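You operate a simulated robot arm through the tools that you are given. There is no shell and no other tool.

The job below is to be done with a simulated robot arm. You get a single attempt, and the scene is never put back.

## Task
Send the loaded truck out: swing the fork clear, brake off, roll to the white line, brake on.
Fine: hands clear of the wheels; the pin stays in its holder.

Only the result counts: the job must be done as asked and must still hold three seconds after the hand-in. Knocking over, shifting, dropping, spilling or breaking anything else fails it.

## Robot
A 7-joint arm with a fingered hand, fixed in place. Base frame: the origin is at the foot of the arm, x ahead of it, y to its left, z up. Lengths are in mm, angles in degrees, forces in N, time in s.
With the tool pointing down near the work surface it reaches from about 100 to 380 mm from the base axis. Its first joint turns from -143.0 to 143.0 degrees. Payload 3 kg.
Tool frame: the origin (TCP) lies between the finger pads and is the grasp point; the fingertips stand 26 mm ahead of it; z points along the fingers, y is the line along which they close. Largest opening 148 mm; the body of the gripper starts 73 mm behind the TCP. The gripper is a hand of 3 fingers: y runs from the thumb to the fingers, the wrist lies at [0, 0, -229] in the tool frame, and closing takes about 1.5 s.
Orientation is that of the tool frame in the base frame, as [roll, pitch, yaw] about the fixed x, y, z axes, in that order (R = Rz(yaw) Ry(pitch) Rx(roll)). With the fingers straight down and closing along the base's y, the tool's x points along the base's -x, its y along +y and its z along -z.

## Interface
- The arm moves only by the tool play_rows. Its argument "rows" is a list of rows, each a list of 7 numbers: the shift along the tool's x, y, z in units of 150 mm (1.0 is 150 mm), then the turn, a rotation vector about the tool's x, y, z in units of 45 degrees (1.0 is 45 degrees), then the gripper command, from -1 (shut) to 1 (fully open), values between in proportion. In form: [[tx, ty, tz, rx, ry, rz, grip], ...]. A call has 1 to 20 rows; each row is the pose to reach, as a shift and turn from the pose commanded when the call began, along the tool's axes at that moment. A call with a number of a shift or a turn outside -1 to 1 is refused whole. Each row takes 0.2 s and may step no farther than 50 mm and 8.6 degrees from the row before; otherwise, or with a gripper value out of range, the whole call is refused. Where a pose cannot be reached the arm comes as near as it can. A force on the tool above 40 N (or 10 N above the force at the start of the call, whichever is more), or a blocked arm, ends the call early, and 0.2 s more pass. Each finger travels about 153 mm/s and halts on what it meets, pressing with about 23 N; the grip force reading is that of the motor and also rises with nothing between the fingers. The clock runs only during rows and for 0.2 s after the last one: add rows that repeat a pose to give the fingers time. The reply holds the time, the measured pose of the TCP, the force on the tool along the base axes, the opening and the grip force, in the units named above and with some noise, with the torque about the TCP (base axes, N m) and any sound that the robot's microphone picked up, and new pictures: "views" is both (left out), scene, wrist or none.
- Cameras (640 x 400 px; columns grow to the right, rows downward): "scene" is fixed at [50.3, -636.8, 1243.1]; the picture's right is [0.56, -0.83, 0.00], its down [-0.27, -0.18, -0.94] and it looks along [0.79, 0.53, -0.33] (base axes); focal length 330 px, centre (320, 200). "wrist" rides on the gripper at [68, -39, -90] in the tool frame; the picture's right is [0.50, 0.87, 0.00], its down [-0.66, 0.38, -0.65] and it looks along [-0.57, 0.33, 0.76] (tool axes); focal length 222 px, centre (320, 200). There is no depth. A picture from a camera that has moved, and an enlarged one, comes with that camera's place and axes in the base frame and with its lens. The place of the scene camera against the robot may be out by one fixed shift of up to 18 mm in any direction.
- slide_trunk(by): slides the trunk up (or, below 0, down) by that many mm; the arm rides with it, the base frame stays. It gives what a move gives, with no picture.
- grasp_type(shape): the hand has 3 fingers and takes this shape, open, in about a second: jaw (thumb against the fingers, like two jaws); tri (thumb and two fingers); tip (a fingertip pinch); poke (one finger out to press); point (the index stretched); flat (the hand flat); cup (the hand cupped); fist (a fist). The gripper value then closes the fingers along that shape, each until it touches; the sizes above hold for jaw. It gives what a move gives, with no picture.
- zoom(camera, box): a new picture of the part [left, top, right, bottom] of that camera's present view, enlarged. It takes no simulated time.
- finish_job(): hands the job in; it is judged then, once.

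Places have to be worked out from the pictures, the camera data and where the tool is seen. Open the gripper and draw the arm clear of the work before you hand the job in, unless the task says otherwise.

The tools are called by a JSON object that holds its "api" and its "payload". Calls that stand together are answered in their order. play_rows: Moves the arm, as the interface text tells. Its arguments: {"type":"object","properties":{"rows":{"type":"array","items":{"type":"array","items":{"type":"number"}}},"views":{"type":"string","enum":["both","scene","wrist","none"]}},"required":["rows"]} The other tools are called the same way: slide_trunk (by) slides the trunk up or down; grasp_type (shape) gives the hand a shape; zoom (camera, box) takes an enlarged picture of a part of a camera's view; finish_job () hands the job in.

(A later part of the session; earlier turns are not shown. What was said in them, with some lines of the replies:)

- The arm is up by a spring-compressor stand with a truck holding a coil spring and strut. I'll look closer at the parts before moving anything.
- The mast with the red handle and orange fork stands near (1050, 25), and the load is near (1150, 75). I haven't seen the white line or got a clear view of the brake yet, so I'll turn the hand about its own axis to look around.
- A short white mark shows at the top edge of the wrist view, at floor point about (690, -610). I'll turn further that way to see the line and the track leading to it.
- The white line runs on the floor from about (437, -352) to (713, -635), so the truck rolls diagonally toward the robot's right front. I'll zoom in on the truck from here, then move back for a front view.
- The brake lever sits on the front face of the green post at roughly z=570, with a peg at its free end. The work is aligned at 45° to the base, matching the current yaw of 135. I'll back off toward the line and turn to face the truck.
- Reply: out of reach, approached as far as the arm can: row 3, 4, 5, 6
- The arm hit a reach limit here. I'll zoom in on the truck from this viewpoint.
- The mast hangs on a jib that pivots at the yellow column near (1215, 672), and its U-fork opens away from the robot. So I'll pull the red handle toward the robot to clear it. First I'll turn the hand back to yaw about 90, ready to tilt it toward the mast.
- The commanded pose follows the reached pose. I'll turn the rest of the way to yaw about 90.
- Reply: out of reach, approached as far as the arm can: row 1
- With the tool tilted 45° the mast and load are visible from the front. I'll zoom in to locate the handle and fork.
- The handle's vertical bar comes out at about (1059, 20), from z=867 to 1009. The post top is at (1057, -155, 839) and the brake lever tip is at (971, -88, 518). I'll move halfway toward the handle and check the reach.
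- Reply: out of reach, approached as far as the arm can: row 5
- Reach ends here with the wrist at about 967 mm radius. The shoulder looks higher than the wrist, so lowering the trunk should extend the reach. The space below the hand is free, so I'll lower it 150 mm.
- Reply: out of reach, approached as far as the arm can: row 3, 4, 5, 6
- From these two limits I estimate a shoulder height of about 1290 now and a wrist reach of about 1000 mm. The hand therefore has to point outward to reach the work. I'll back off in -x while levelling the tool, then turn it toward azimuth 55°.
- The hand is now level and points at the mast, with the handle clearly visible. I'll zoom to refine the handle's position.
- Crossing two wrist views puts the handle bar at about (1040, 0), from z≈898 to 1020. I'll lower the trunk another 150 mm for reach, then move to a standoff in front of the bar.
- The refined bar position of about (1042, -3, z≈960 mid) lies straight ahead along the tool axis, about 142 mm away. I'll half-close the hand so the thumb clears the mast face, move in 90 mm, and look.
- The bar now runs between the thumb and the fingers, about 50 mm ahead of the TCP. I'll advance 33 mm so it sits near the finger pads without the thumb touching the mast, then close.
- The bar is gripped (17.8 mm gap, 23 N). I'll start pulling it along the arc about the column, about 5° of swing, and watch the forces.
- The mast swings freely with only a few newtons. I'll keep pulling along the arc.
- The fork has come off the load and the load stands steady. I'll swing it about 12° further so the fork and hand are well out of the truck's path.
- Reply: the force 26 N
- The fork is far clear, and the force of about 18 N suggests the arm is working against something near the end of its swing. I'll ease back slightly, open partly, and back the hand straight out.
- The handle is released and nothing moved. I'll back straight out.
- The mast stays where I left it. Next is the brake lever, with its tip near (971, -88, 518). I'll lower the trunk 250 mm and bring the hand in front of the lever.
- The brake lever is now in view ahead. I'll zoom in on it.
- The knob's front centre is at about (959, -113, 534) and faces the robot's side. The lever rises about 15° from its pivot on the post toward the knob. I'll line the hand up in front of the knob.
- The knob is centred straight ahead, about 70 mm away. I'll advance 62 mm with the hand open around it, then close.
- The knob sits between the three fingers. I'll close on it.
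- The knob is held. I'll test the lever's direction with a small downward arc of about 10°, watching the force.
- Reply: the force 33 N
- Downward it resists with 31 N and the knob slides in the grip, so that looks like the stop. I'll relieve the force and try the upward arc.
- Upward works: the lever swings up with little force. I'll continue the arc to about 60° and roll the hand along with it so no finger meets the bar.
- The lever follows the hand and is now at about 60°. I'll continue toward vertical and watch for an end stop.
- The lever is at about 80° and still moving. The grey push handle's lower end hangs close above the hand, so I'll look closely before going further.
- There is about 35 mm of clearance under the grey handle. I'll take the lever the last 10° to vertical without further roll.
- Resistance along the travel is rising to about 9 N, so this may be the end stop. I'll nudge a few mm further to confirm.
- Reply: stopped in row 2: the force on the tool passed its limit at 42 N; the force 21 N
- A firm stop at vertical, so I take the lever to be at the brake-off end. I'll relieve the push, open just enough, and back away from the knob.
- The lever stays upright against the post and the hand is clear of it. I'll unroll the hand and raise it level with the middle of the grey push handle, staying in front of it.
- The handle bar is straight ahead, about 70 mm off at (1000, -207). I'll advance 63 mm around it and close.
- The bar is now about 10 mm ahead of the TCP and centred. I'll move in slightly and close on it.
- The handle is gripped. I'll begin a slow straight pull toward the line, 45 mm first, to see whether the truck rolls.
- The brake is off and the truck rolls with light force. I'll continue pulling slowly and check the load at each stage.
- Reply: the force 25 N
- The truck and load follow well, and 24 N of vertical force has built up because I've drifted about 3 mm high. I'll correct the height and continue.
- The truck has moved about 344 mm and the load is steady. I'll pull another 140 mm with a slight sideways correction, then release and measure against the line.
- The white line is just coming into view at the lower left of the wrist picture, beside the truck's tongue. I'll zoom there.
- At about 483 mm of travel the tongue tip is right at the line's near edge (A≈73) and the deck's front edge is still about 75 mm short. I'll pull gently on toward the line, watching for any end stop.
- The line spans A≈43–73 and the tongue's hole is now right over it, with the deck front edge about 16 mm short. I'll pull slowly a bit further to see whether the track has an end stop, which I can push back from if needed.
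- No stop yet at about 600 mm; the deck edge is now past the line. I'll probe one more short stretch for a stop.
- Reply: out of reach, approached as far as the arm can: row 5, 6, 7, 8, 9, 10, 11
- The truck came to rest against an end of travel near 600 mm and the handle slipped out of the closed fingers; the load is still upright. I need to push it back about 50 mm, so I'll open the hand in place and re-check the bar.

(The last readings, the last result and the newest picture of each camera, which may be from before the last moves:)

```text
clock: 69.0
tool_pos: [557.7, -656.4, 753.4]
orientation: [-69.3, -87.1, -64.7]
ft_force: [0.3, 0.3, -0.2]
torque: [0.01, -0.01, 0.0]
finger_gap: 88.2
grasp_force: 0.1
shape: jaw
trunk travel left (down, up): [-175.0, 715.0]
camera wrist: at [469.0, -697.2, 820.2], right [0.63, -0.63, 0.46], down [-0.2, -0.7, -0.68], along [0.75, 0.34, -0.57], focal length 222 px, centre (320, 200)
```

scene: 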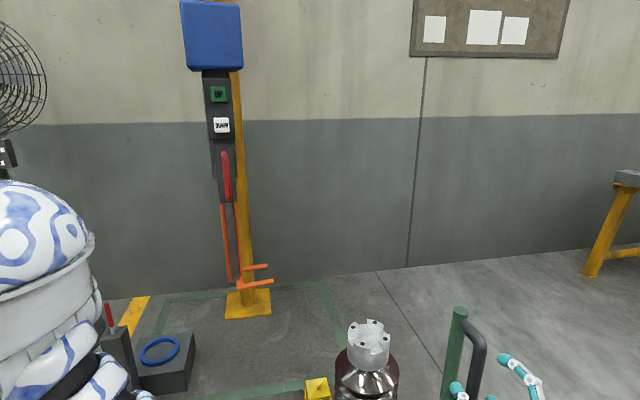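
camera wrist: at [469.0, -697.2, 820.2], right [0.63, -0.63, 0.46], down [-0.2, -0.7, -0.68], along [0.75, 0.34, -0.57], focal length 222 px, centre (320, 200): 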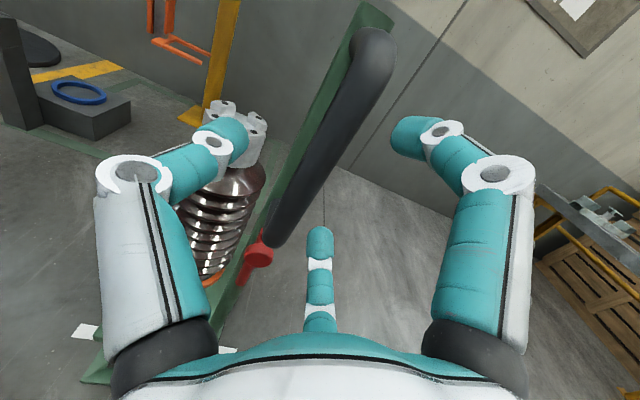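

The bar is about 45 mm ahead of the TCP. I'll advance 37 mm and grip it again.

{"api": "play_rows", "payload": {"rows": [[-0.02, 0, 0.12, 0, 0, 0, 0.2], [-0.02, 0, 0.25, 0, 0, 0, 0.1], [-0.02, 0, 0.25, 0, 0, 0, -0.5], [-0.02, 0, 0.25, 0, 0, 0, -1], [-0.02, 0, 0.25, 0, 0, 0, -1], [-0.02, 0, 0.25, 0, 0, 0, -1], [-0.02, 0, 0.25, 0, 0, 0, -1]], "views": "wrist"}}

{"api": "zoom", "payload": {"camera": "wrist", "box": [0, 300, 160, 400]}}

```text
clock: 70.6
tool_pos: [582.8, -632.3, 749.8]
orientation: [-66.6, -87.1, -67.6]
ft_force: [-1.1, 1.8, 3.9]
torque: [-0.04, 0.02, 0.03]
finger_gap: 12.3
grasp_force: 23.4
shape: jaw
trunk travel left (down, up): [-175.0, 715.0]
camera wrist: at [493.5, -673.9, 817.3], right [0.63, -0.63, 0.46], down [-0.2, -0.7, -0.69], along [0.75, 0.34, -0.57], focal length 222 px, centre (320, 200)
```

wrist: 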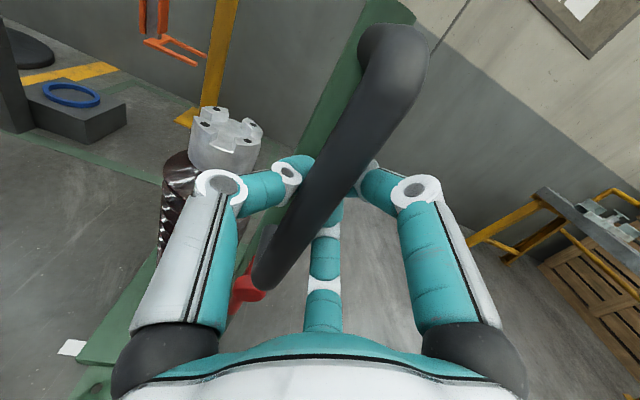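

```text
4.00 times, centred on (80, 350) of wrist
camera zoom: at [493.5, -673.9, 817.3], right [0.63, -0.63, 0.46], down [-0.2, -0.7, -0.69], along [0.75, 0.34, -0.57], focal length 888 px, centre (1280, -400)
```

zoom: 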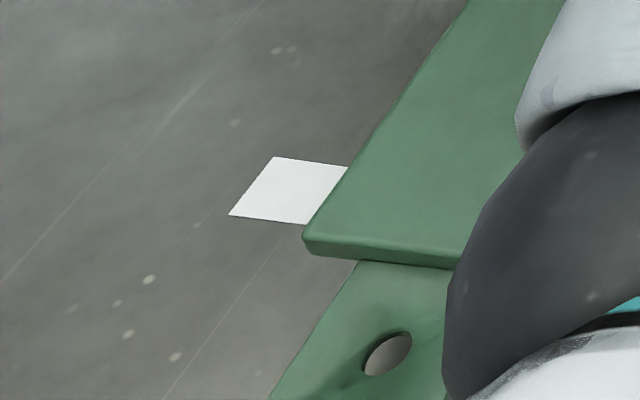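

The truck rolled a few mm more as the fingers closed, so there is no hard stop here. The deck edge is at A≈15 and the line spans 43–73. I'll push the truck back 53 mm so the deck's front edge sits on the line.

{"api": "play_rows", "payload": {"rows": [[0, 0, 0.02, 0, 0, 0, -1], [-0.002, 0, 0.06, 0, 0, 0, -1], [-0.004, 0, 0.1, 0, 0, 0, -1], [-0.005, 0, 0.14, 0, 0, 0, -1], [-0.007, 0, 0.18, 0, 0, 0, -1], [-0.008, 0, 0.22, 0, 0, 0, -1], [-0.009, 0, 0.26, 0, 0, 0, -1], [-0.01, 0, 0.3, 0, 0, 0, -1], [-0.01, 0, 0.33, 0, 0, 0, -1], [-0.01, 0, 0.35, 0, 0, 0, -1], [-0.01, 0, 0.35, 0, 0, 0, -1], [-0.01, 0, 0.35, 0, 0, 0, -1]], "views": "wrist"}}

{"api": "zoom", "payload": {"camera": "wrist", "box": [0, 300, 160, 400]}}

```text
clock: 73.2
tool_pos: [619.6, -594.3, 749.8]
orientation: [-66.7, -87.0, -67.5]
ft_force: [0.0, 0.0, 0.9]
torque: [-0.01, -0.02, -0.01]
finger_gap: 10.6
grasp_force: 23.2
shape: jaw
trunk travel left (down, up): [-175.0, 715.0]
camera wrist: at [530.4, -635.5, 816.5], right [0.63, -0.63, 0.46], down [-0.2, -0.7, -0.69], along [0.75, 0.34, -0.57], focal length 222 px, centre (320, 200)
```

wrist: 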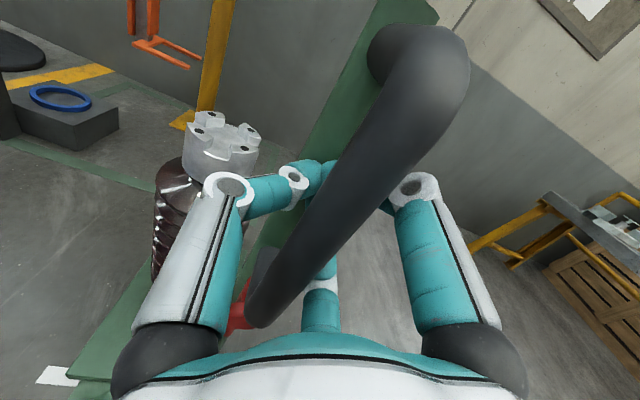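

```text
4.00 times, centred on (80, 350) of wrist
camera zoom: at [530.4, -635.5, 816.5], right [0.63, -0.63, 0.46], down [-0.2, -0.7, -0.69], along [0.75, 0.34, -0.57], focal length 888 px, centre (1280, -400)
```

zoom: 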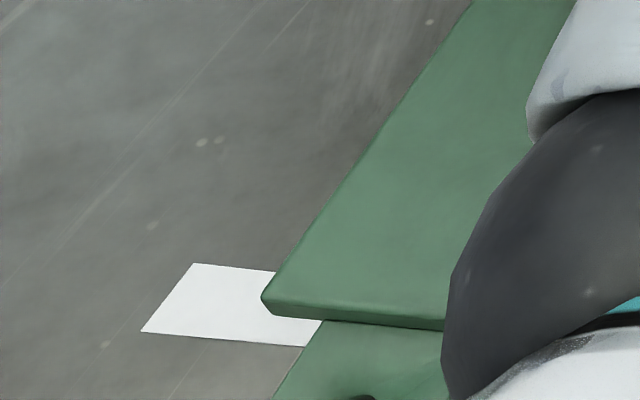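

The bar has slid deep into the hand, so the truck moved only about 29 mm; the deck edge is at A≈44 and I want about 68. I'll keep pushing gently and re-measure.

{"api": "play_rows", "payload": {"rows": [[0, 0, 0.03, 0, 0, 0, -1], [0, 0, 0.06, 0, 0, 0, -1], [0, 0, 0.09, 0, 0, 0, -1], [0, 0, 0.12, 0, 0, 0, -1], [0, 0, 0.12, 0, 0, 0, -1]], "views": "wrist"}}

{"api": "zoom", "payload": {"camera": "wrist", "box": [0, 300, 160, 400]}}

```text
clock: 74.4
tool_pos: [630.8, -581.2, 748.8]
orientation: [-66.6, -86.8, -67.5]
ft_force: [0.5, 0.2, 0.8]
torque: [0.01, 0.03, 0.02]
finger_gap: 10.9
grasp_force: 22.5
shape: jaw
trunk travel left (down, up): [-175.0, 715.0]
camera wrist: at [543.0, -622.7, 816.9], right [0.63, -0.63, 0.46], down [-0.2, -0.7, -0.69], along [0.75, 0.34, -0.57], focal length 222 px, centre (320, 200)
```

wrist: 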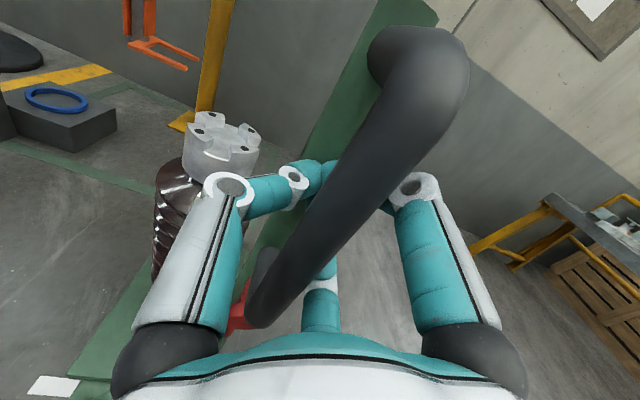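

```text
4.00 times, centred on (80, 350) of wrist
camera zoom: at [543.0, -622.7, 816.9], right [0.63, -0.63, 0.46], down [-0.2, -0.7, -0.69], along [0.75, 0.34, -0.57], focal length 888 px, centre (1280, -400)
```

zoom: 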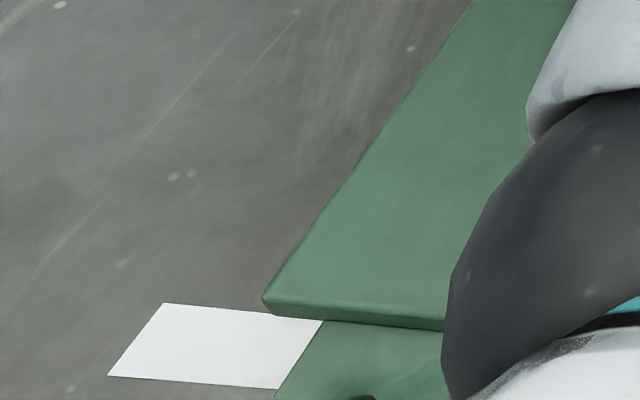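

The truck now moves with the hand and the deck edge is at A≈62. I'll make a final push of about 6 mm, then check that it has settled.

{"api": "play_rows", "payload": {"rows": [[0, 0, 0.015, 0, 0, 0, -1], [0, 0, 0.03, 0, 0, 0, -1], [0, 0, 0.04, 0, 0, 0, -1], [0, 0, 0.04, 0, 0, 0, -1], [0, 0, 0.04, 0, 0, 0, -1]], "views": "both"}}

{"api": "zoom", "payload": {"camera": "wrist", "box": [0, 300, 160, 400]}}

```text
clock: 75.6
tool_pos: [636.7, -576.0, 749.3]
orientation: [-66.5, -86.9, -67.7]
ft_force: [-2.4, -0.8, -0.1]
torque: [0.03, 0.02, 0.0]
finger_gap: 10.3
grasp_force: 22.9
shape: jaw
trunk travel left (down, up): [-175.0, 715.0]
camera wrist: at [547.1, -618.6, 816.9], right [0.63, -0.63, 0.46], down [-0.2, -0.7, -0.69], along [0.75, 0.34, -0.57], focal length 222 px, centre (320, 200)
```

scene: 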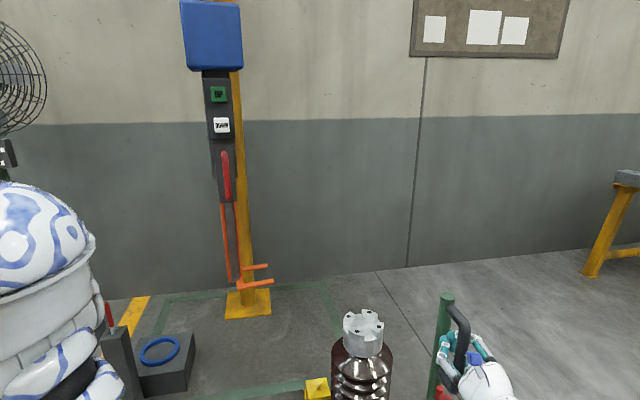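
wrist: 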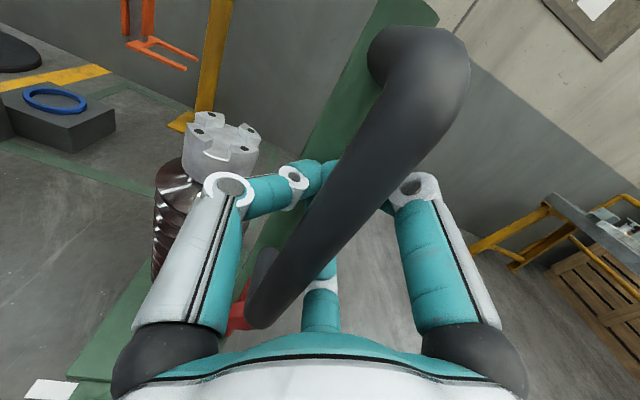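

```text
4.00 times, centred on (80, 350) of wrist
camera zoom: at [547.1, -618.6, 816.9], right [0.63, -0.63, 0.46], down [-0.2, -0.7, -0.69], along [0.75, 0.34, -0.57], focal length 888 px, centre (1280, -400)
```

zoom: 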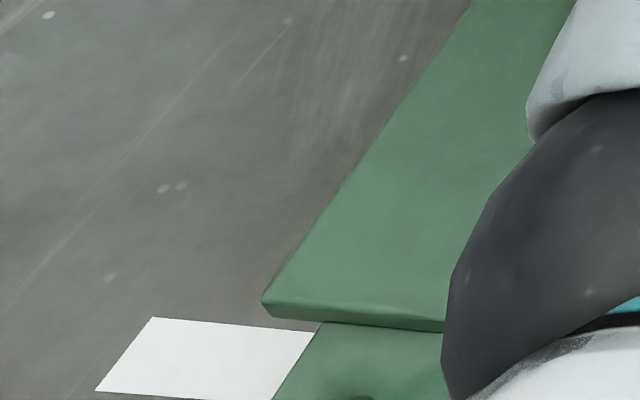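

The deck's front edge is at A≈69, on the line. I'll open the hand wide and back off straight without touching the bar.

{"api": "play_rows", "payload": {"rows": [[0, 0, 0, 0, 0, 0, -0.5], [0, 0, 0, 0, 0, 0, 0], [0, 0, 0, 0, 0, 0, 0.3], [0, 0, 0, 0, 0, 0, 0.3], [0, 0, -0.05, 0, 0, 0, 0.3], [0, 0, -0.15, 0, 0, 0, 0.3], [0, 0, -0.3, 0, 0, 0, 0.3], [0, 0, -0.45, 0, 0, 0, 0.3], [0, 0, -0.6, 0, 0, 0, 0.3], [0, 0, -0.7, 0, 0, 0, 0.3]], "views": "both"}}

{"api": "zoom", "payload": {"camera": "wrist", "box": [0, 240, 200, 400]}}

```text
clock: 77.8
tool_pos: [565.4, -644.1, 747.5]
orientation: [-66.8, -87.0, -66.6]
ft_force: [-0.8, 0.5, -0.9]
torque: [-0.04, 0.01, 0.01]
finger_gap: 95.8
grasp_force: 0.1
shape: jaw
trunk travel left (down, up): [-175.0, 715.0]
camera wrist: at [477.7, -686.7, 815.3], right [0.64, -0.62, 0.46], down [-0.19, -0.7, -0.69], along [0.75, 0.35, -0.57], focal length 222 px, centre (320, 200)
```

scene: 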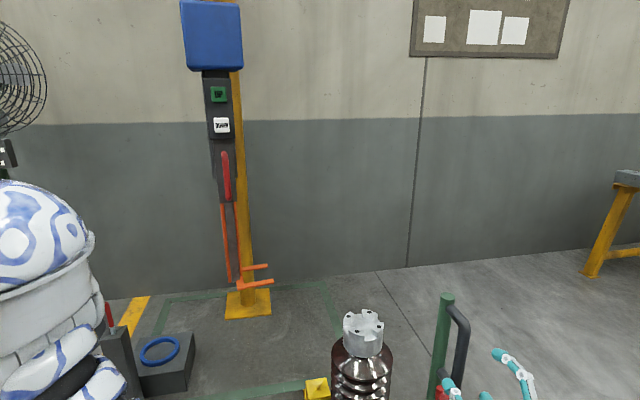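
wrist: 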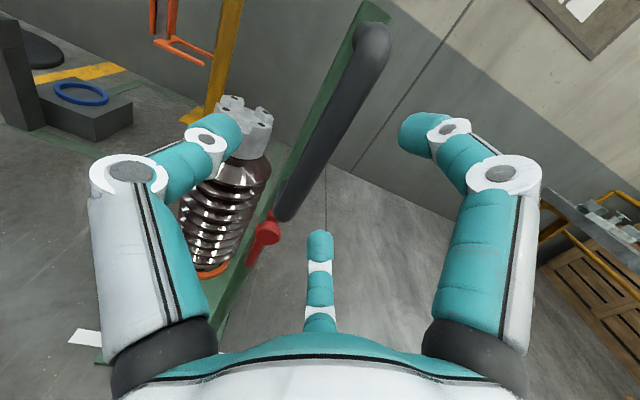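

```text
2.50 times, centred on (100, 320) of wrist
camera zoom: at [477.7, -686.7, 815.3], right [0.64, -0.62, 0.46], down [-0.19, -0.7, -0.69], along [0.75, 0.35, -0.57], focal length 555 px, centre (870, -100)
```

zoom: 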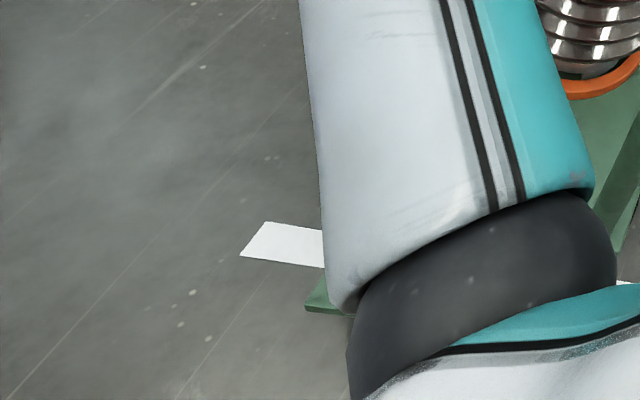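

The truck stayed put when I released it. Now I'll set the brake: lower the hand to the knob's height (z≈609), roll it 45°, and stay in front.

{"api": "play_rows", "payload": {"rows": [[-0.15, 0, 0, 0, 0, 0.16, 0.2], [-0.3, 0, 0, 0, 0, 0.32, 0.1], [-0.45, 0, 0, 0, 0, 0.48, 0], [-0.6, 0, 0, 0, 0, 0.64, 0], [-0.75, 0, 0, 0, 0, 0.8, 0], [-0.92, 0, 0, 0, 0, 0.96, 0]], "views": "both"}}

{"api": "zoom", "payload": {"camera": "wrist", "box": [220, 40, 440, 240]}}

```text
clock: 79.2
tool_pos: [557.9, -649.3, 700.0]
orientation: [-88.2, -46.1, -45.7]
ft_force: [0.2, -0.4, 0.4]
torque: [-0.02, -0.01, -0.02]
finger_gap: 74.5
grasp_force: 0.1
shape: jaw
out of reach, approached as far as the arm can: row 2, 3, 4, 5, 6
trunk travel left (down, up): [-175.0, 715.0]
camera wrist: at [507.3, -727.5, 773.9], right [0.7, -0.68, -0.24], down [-0.57, -0.33, -0.75], along [0.43, 0.66, -0.62], focal length 222 px, centre (320, 200)
```

scene: 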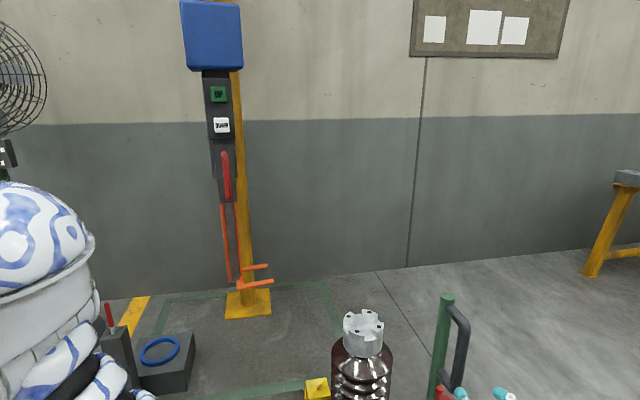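
wrist: 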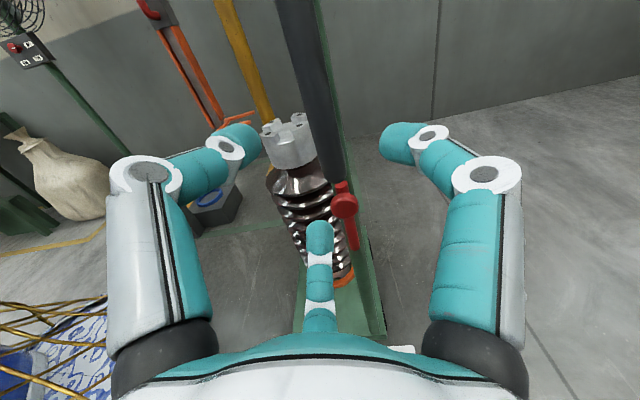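

```text
2.00 times, centred on (330, 140) of wrist
camera zoom: at [507.3, -727.5, 773.9], right [0.7, -0.68, -0.24], down [-0.57, -0.33, -0.75], along [0.43, 0.66, -0.62], focal length 444 px, centre (300, 320)
```

zoom: 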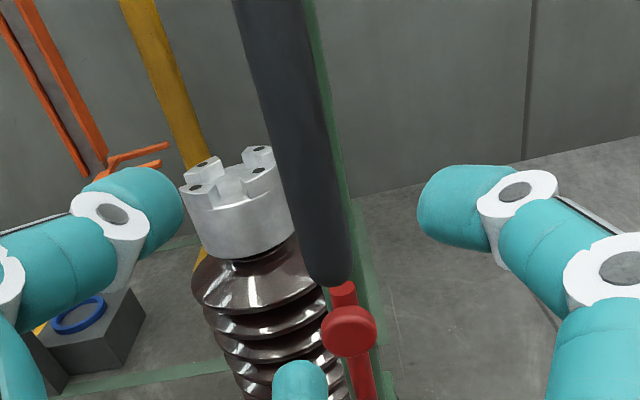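

The arm reach stops the descent at z=700, with the truck still in place. Lowering the trunk 90 mm will bring the hand to the knob's height.

{"api": "slide_trunk", "payload": {"by": -90}}

{"api": "play_rows", "payload": {"rows": [[0, 0, 0.02, 0, 0, 0.0, 0], [0, 0, 0.05, 0, 0, 0.0, 0]], "views": "both"}}

{"api": "zoom", "payload": {"camera": "wrist", "box": [220, 40, 440, 240]}}

```text
clock: 80.5
tool_pos: [557.6, -648.5, 610.9]
orientation: [-88.3, -46.4, -45.7]
ft_force: [0.2, 0.8, 0.5]
torque: [0.02, 0.01, 0.02]
finger_gap: 74.6
grasp_force: 0.0
shape: jaw
trunk travel left (down, up): [-85.0, 805.0]
```

```text
clock: 81.1
tool_pos: [563.4, -642.1, 610.6]
orientation: [-88.3, -46.3, -45.8]
ft_force: [0.3, 0.2, 0.2]
torque: [-0.01, 0.02, -0.02]
finger_gap: 74.3
grasp_force: 0.1
shape: jaw
trunk travel left (down, up): [-85.0, 805.0]
camera wrist: at [512.6, -722.2, 684.3], right [0.7, -0.68, -0.24], down [-0.57, -0.33, -0.75], along [0.43, 0.66, -0.62], focal length 222 px, centre (320, 200)
```

scene: 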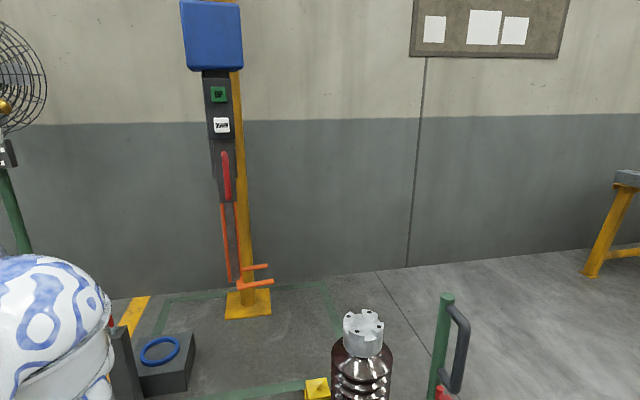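
wrist: 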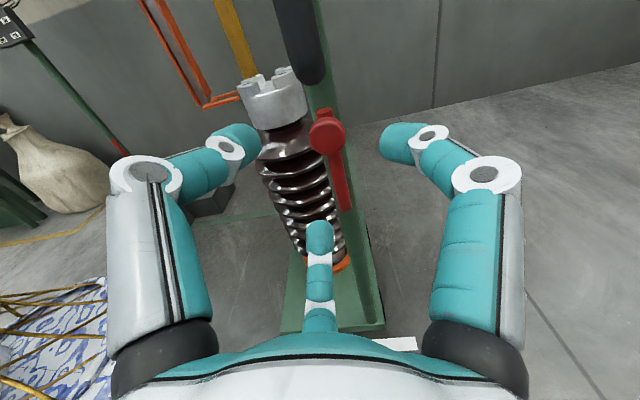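

```text
2.00 times, centred on (330, 140) of wrist
camera zoom: at [512.6, -722.2, 684.3], right [0.7, -0.68, -0.24], down [-0.57, -0.33, -0.75], along [0.43, 0.66, -0.62], focal length 444 px, centre (300, 320)
```

zoom: 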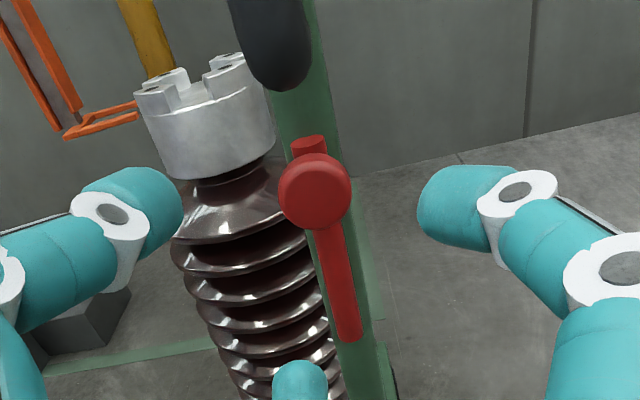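

The knob is ahead by about 80 mm and 6 mm to the right. I'll narrow the opening to pass under the grey handle's lower end, move in around the knob, then close.

{"api": "play_rows", "payload": {"rows": [[0.019, 0.033, 0.1, 0, 0, 0, -0.2], [0.019, 0.033, 0.22, 0, 0, 0, -0.2], [0.019, 0.033, 0.34, 0, 0, 0, -0.2], [0.019, 0.033, 0.44, 0, 0, 0, -0.2]], "views": "wrist"}}

```text
clock: 82.1
tool_pos: [613.5, -600.8, 611.2]
orientation: [-88.2, -46.3, -45.9]
ft_force: [-0.4, 0.4, -0.9]
torque: [0.0, 0.01, 0.01]
finger_gap: 59.6
grasp_force: 0.0
shape: jaw
trunk travel left (down, up): [-85.0, 805.0]
camera wrist: at [563.5, -678.9, 684.1], right [0.7, -0.68, -0.24], down [-0.57, -0.33, -0.75], along [0.43, 0.66, -0.62], focal length 222 px, centre (320, 200)
```

wrist: 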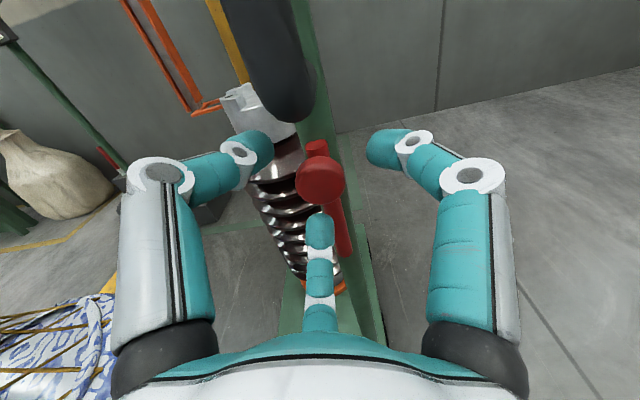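

The knob is centred about 20 mm ahead. I'll advance and close on it gently.

{"api": "play_rows", "payload": {"rows": [[0, 0, 0.06, 0, 0, 0, -0.2], [0, 0, 0.13, 0, 0, 0, -0.2], [0, 0, 0.13, 0, 0, 0, -0.5], [0, 0, 0.13, 0, 0, 0, -0.8], [0, 0, 0.13, 0, 0, 0, -1], [0, 0, 0.13, 0, 0, 0, -1], [0, 0, 0.13, 0, 0, 0, -1]], "views": "both"}}

{"api": "zoom", "payload": {"camera": "wrist", "box": [220, 90, 440, 290]}}

```text
clock: 83.7
tool_pos: [628.8, -585.4, 612.0]
orientation: [-88.1, -46.4, -45.7]
ft_force: [-3.5, 10.7, 2.0]
torque: [0.33, -0.32, -0.01]
finger_gap: 11.0
grasp_force: 23.0
shape: jaw
trunk travel left (down, up): [-85.0, 805.0]
camera wrist: at [577.3, -664.0, 685.1], right [0.7, -0.68, -0.23], down [-0.57, -0.33, -0.75], along [0.43, 0.66, -0.62], focal length 222 px, centre (320, 200)
```

scene: 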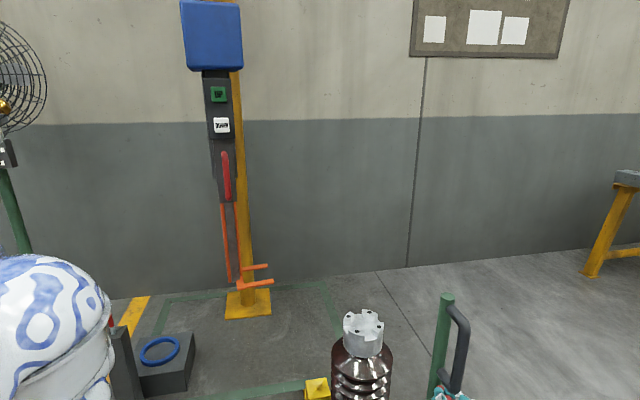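
wrist: 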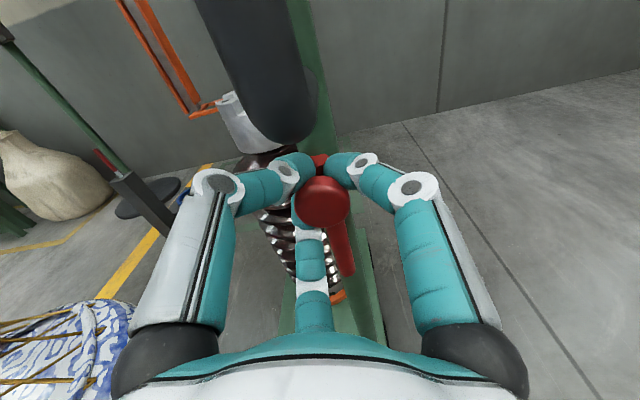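

```text
2.00 times, centred on (330, 190) of wrist
camera zoom: at [577.3, -664.0, 685.1], right [0.7, -0.68, -0.23], down [-0.57, -0.33, -0.75], along [0.43, 0.66, -0.62], focal length 444 px, centre (300, 220)
```

zoom: 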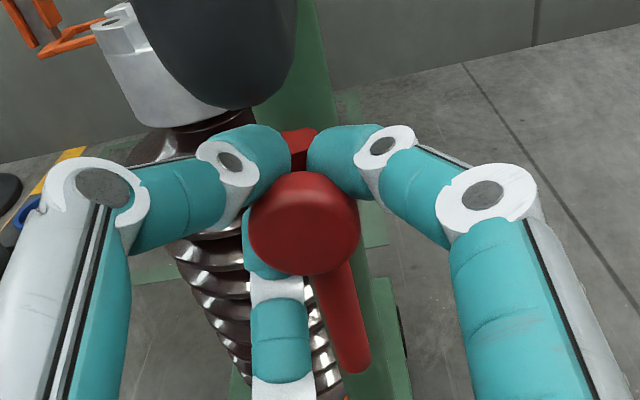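

The knob is held and the truck hasn't moved. I'll swing the lever back down toward the brake-on side, about 30° first.

{"api": "play_rows", "payload": {"rows": [[-0.046, -0.042, 0, 0, 0, -0.05, -1], [-0.093, -0.081, 0, 0, 0, -0.14, -1], [-0.146, -0.114, 0, 0, 0, -0.23, -1], [-0.199, -0.145, 0, 0, 0, -0.32, -1], [-0.256, -0.168, 0, 0, 0, -0.42, -1], [-0.313, -0.189, 0, 0, 0, -0.5, -1]], "views": "wrist"}}

```text
clock: 85.1
tool_pos: [590.1, -546.3, 597.0]
orientation: [-86.5, -68.9, -47.6]
ft_force: [-0.3, 3.6, 6.7]
torque: [0.26, -0.4, 0.31]
finger_gap: 10.8
grasp_force: 22.9
shape: jaw
trunk travel left (down, up): [-85.0, 805.0]
camera wrist: at [516.8, -605.8, 672.0], right [0.7, -0.69, 0.16], down [-0.36, -0.54, -0.76], along [0.61, 0.48, -0.63], focal length 222 px, centre (320, 200)
```

wrist: 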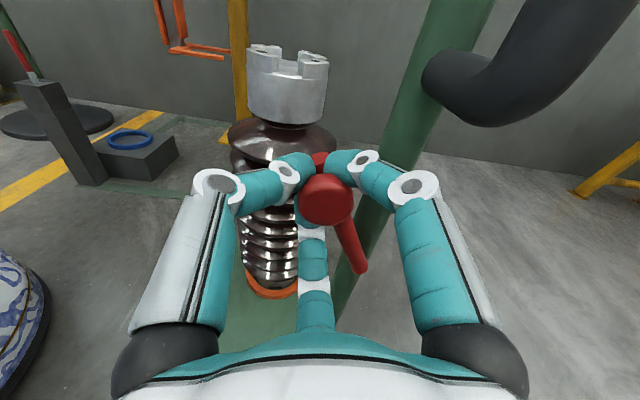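

It follows smoothly and is now at about 60°. I'll continue down to the original stop and press slightly against it.

{"api": "play_rows", "payload": {"rows": [[-0.05, -0.037, 0, 0, 0, -0.08, -1], [-0.102, -0.069, 0, 0, 0, -0.16, -1], [-0.158, -0.096, 0, 0, 0, -0.24, -1], [-0.215, -0.119, 0, 0, 0, -0.32, -1], [-0.274, -0.136, 0, 0, 0, -0.4, -1], [-0.334, -0.149, 0, 0, 0, -0.47, -1], [-0.396, -0.155, 0, 0, 0, -0.47, -1], [-0.457, -0.158, 0, 0, 0, -0.47, -1], [-0.507, -0.155, 0, 0, 0, -0.47, -1], [-0.531, -0.153, 0, 0, 0, -0.47, -1]], "views": "both"}}

```text
clock: 87.3
tool_pos: [554.2, -512.3, 530.9]
orientation: [2.5, -88.8, -137.0]
ft_force: [-13.3, 2.9, 5.7]
torque: [-0.03, -0.5, 0.38]
finger_gap: 10.5
grasp_force: 23.2
shape: jaw
trunk travel left (down, up): [-85.0, 805.0]
camera wrist: at [462.7, -551.1, 596.4], right [0.61, -0.61, 0.5], down [-0.18, -0.72, -0.67], along [0.77, 0.32, -0.55], focal length 222 px, centre (320, 200)
```

scene: 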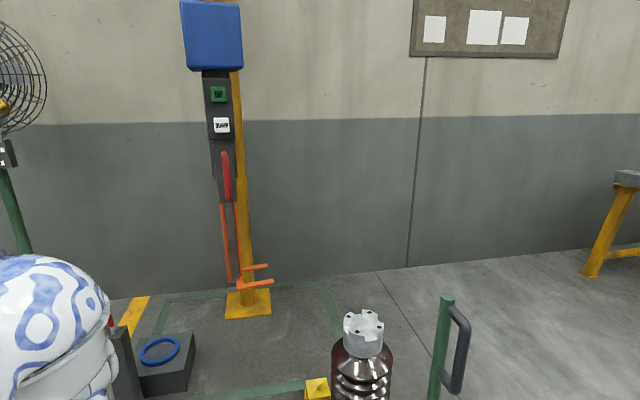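
wrist: 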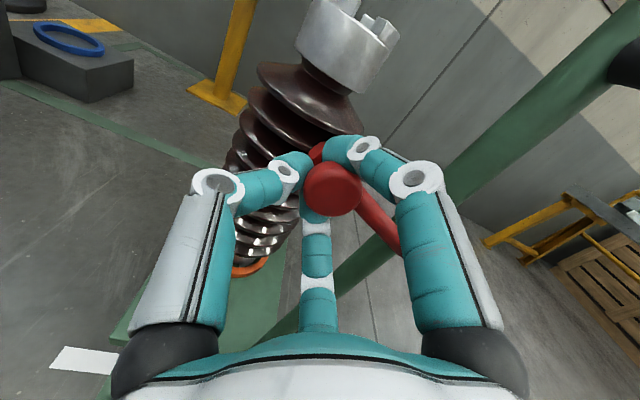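

The lever is near its original angle. I'll press down a few mm more to confirm it's against the stop.

{"api": "play_rows", "payload": {"rows": [[-0.03, 0.01, 0, 0, 0, 0, -1], [-0.06, 0.015, 0, 0, 0, 0, -1], [-0.08, 0.015, 0, 0, 0, 0, -1]], "views": "wrist"}}

{"api": "zoom", "payload": {"camera": "wrist", "box": [0, 300, 160, 400]}}

```text
clock: 88.1
tool_pos: [555.5, -512.9, 521.8]
orientation: [12.2, -88.7, -146.6]
ft_force: [-2.9, 3.9, 35.5]
torque: [0.66, -0.49, -0.09]
finger_gap: 9.8
grasp_force: 23.0
shape: jaw
trunk travel left (down, up): [-85.0, 805.0]
camera wrist: at [464.5, -551.4, 586.9], right [0.61, -0.61, 0.5], down [-0.17, -0.72, -0.67], along [0.77, 0.32, -0.55], focal length 222 px, centre (320, 200)
```

wrist: 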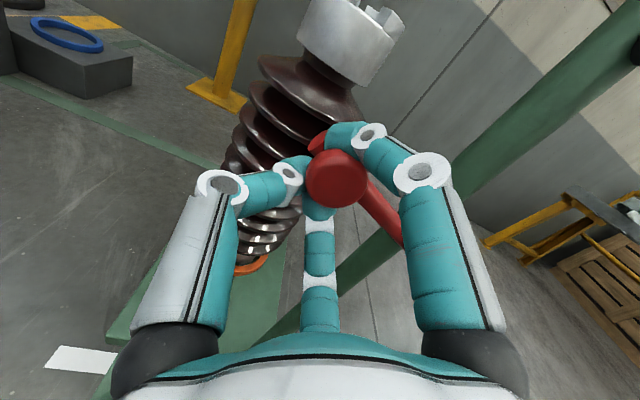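

```text
4.00 times, centred on (80, 350) of wrist
camera zoom: at [464.5, -551.4, 586.9], right [0.61, -0.61, 0.5], down [-0.17, -0.72, -0.67], along [0.77, 0.32, -0.55], focal length 888 px, centre (1280, -400)
```

zoom: 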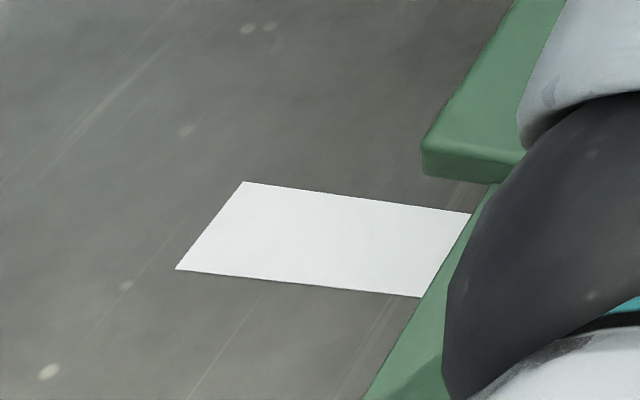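

The lever is firmly on its lower stop (35 N reaction). The deck corner triangulates to A≈66, over the line, which spans 43–72. I'll relieve the force, open, and back away.

{"api": "play_rows", "payload": {"rows": [[0.05, 0, 0, 0, 0, 0, -1], [0.05, 0, 0, 0, 0, 0, -0.5], [0.05, 0, 0, 0, 0, 0, 0], [0.05, 0, 0, 0, 0, 0, 0.3], [0.05, 0, 0, 0, 0, 0, 0.3], [0.05, 0, -0.08, 0, 0, 0, 0.3], [0.05, 0, -0.22, 0, 0, 0, 0.3], [0.05, 0, -0.38, 0, 0, 0, 0.3], [0.05, 0, -0.55, 0, 0, 0, 0.3]], "views": "both"}}

{"api": "zoom", "payload": {"camera": "wrist", "box": [220, 40, 440, 240]}}

```text
clock: 90.1
tool_pos: [496.8, -572.3, 524.1]
orientation: [-1.4, -88.8, -133.1]
ft_force: [0.9, 0.3, -0.2]
torque: [0.02, 0.02, 0.02]
finger_gap: 95.5
grasp_force: 0.1
shape: jaw
trunk travel left (down, up): [-85.0, 805.0]
camera wrist: at [407.0, -611.9, 589.7], right [0.61, -0.61, 0.5], down [-0.18, -0.72, -0.67], along [0.77, 0.32, -0.55], focal length 222 px, centre (320, 200)
```

scene: 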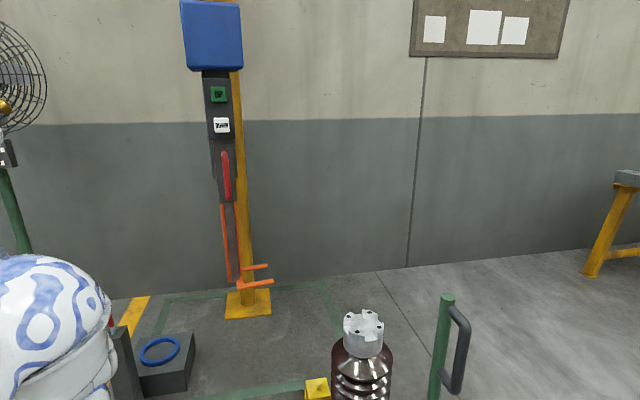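
wrist: 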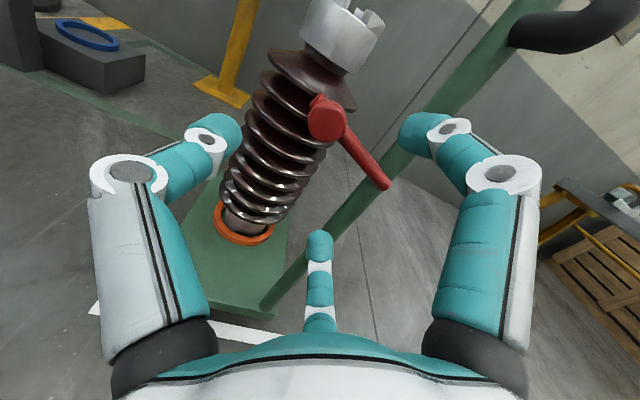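

```text
2.00 times, centred on (330, 140) of wrist
camera zoom: at [407.0, -611.9, 589.7], right [0.61, -0.61, 0.5], down [-0.18, -0.72, -0.67], along [0.77, 0.32, -0.55], focal length 444 px, centre (300, 320)
```

zoom: 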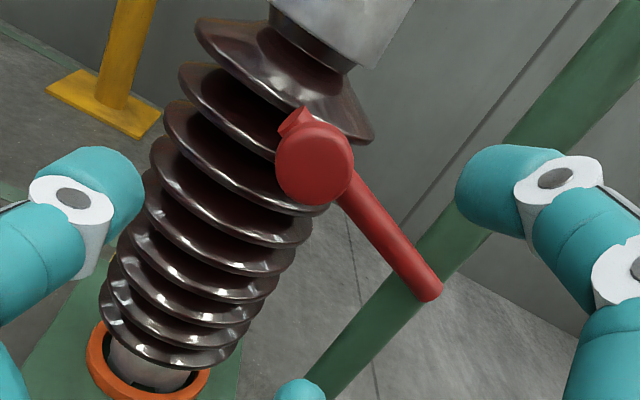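

The lever rests at its original brake-on angle and the truck stays at the line. I'll draw the hand back and away from the truck.

{"api": "play_rows", "payload": {"rows": [[0, 0, -0.12, 0, 0, 0, 0.6], [0, 0, -0.24, 0, 0, 0, 1], [0, -0.1, -0.36, 0, 0, 0, 1], [0, -0.3, -0.45, 0, 0, 0, 1], [0.1, -0.55, -0.5, 0, 0, 0, 1], [0.2, -0.8, -0.55, 0, 0, 0, 1], [0.4, -0.95, -0.6, 0, 0, 0, 1], [0.6, -1.0, -0.6, 0, 0, 0, 1]], "views": "both"}}

```text
clock: 91.9
tool_pos: [329.0, -533.8, 613.9]
orientation: [0.2, -88.7, -134.5]
ft_force: [-0.5, 0.1, 0.1]
torque: [-0.02, -0.02, -0.01]
finger_gap: 147.5
grasp_force: 0.0
shape: jaw
out of reach, approached as far as the arm can: row 2, 3, 4, 5
trunk travel left (down, up): [-85.0, 805.0]
camera wrist: at [236.6, -572.6, 679.2], right [0.61, -0.61, 0.5], down [-0.18, -0.72, -0.67], along [0.77, 0.32, -0.55], focal length 222 px, centre (320, 200)
```

scene: 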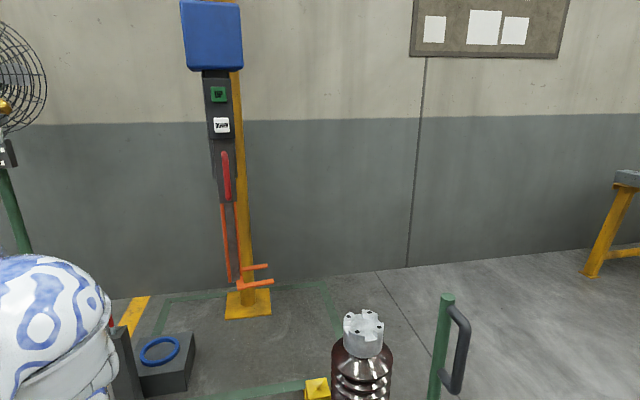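
wrist: 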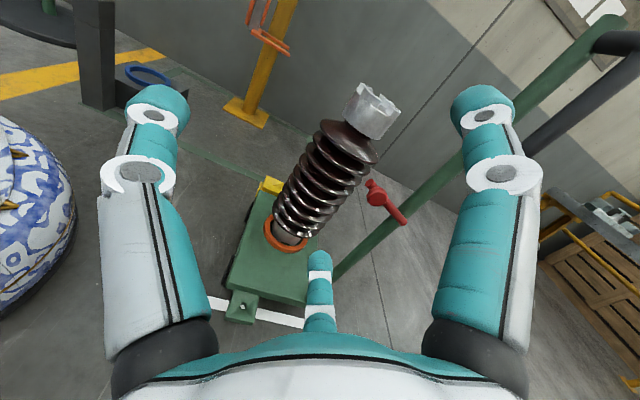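

The hand is well clear and this view shows the truck at the line. I'll take close-ups to verify the deck, brake and pin.

{"api": "zoom", "payload": {"camera": "wrist", "box": [200, 160, 430, 350]}}

{"api": "zoom", "payload": {"camera": "scene", "box": [80, 180, 300, 400]}}

{"api": "zoom", "payload": {"camera": "wrist", "box": [0, 0, 320, 130]}}

```text
2.11 times, centred on (315, 255) of wrist
camera zoom: at [236.6, -572.6, 679.2], right [0.61, -0.61, 0.5], down [-0.18, -0.72, -0.67], along [0.77, 0.32, -0.55], focal length 468 px, centre (330, 84)
```

zoom: 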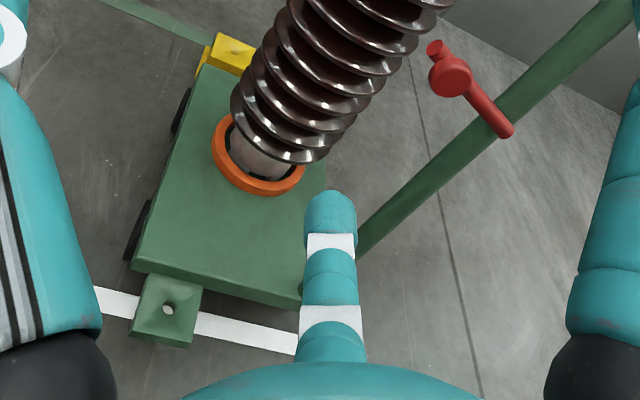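

```text
1.82 times, centred on (190, 290) of scene
camera zoom: at [50.3, -636.8, 1243.1], right [0.56, -0.83, 0.0], down [-0.27, -0.18, -0.94], along [0.79, 0.53, -0.33], focal length 601 px, centre (556, 36)
```

zoom: 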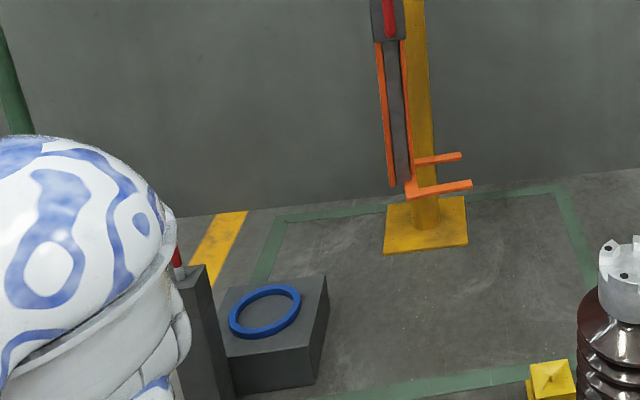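

```text
2.00 times, centred on (160, 65) of wrist
camera zoom: at [236.6, -572.6, 679.2], right [0.61, -0.61, 0.5], down [-0.18, -0.72, -0.67], along [0.77, 0.32, -0.55], focal length 444 px, centre (640, 470)
```

zoom: 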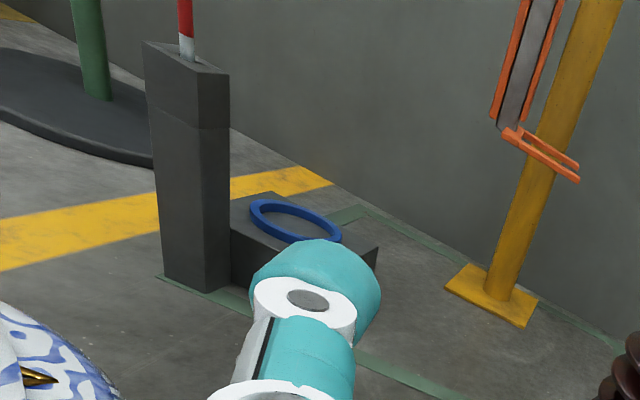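

I've checked each point, so I'm handing in:
- **Fork:** swung well clear of the load.
- **Truck:** its front edge is on the white line, with the load upright.
- **Brake:** the lever is back on its original stop.
- **Pin:** still in its holder.
- **Hand:** open and away from the truck.

{"api": "finish_job", "payload": {}}

```text
The job is handed in.
```

I've handed in the job: the loaded truck is at the white line with its brake back on. I haven't been told whether it passed.

- **Fork:** I pulled it about 29° toward the robot by its red handle, well clear of the load, and it stayed there.
- **Brake:** I swung the lever up to release it. After the roll I swung it back down to its original stop and pressed it there with about 35 N. I didn't push the truck afterwards to test that the brake holds.
- **Truck position:** The deck's front edge is over the line, about 9 mm short of its middle. The task didn't say which part of the truck should meet the line; I chose the deck edge, which puts the tongue just past it.
- **Overshoot:** On the way, the truck rolled about 50 mm past this point and the handle slipped out of the grip. I gripped it again and pushed the truck back; the load stayed upright throughout.
- **Pin and surroundings:** The pin is still in its holder, and I saw nothing else knocked or shifted. The hand stayed away from the wheels and finished open and clear of the truck.
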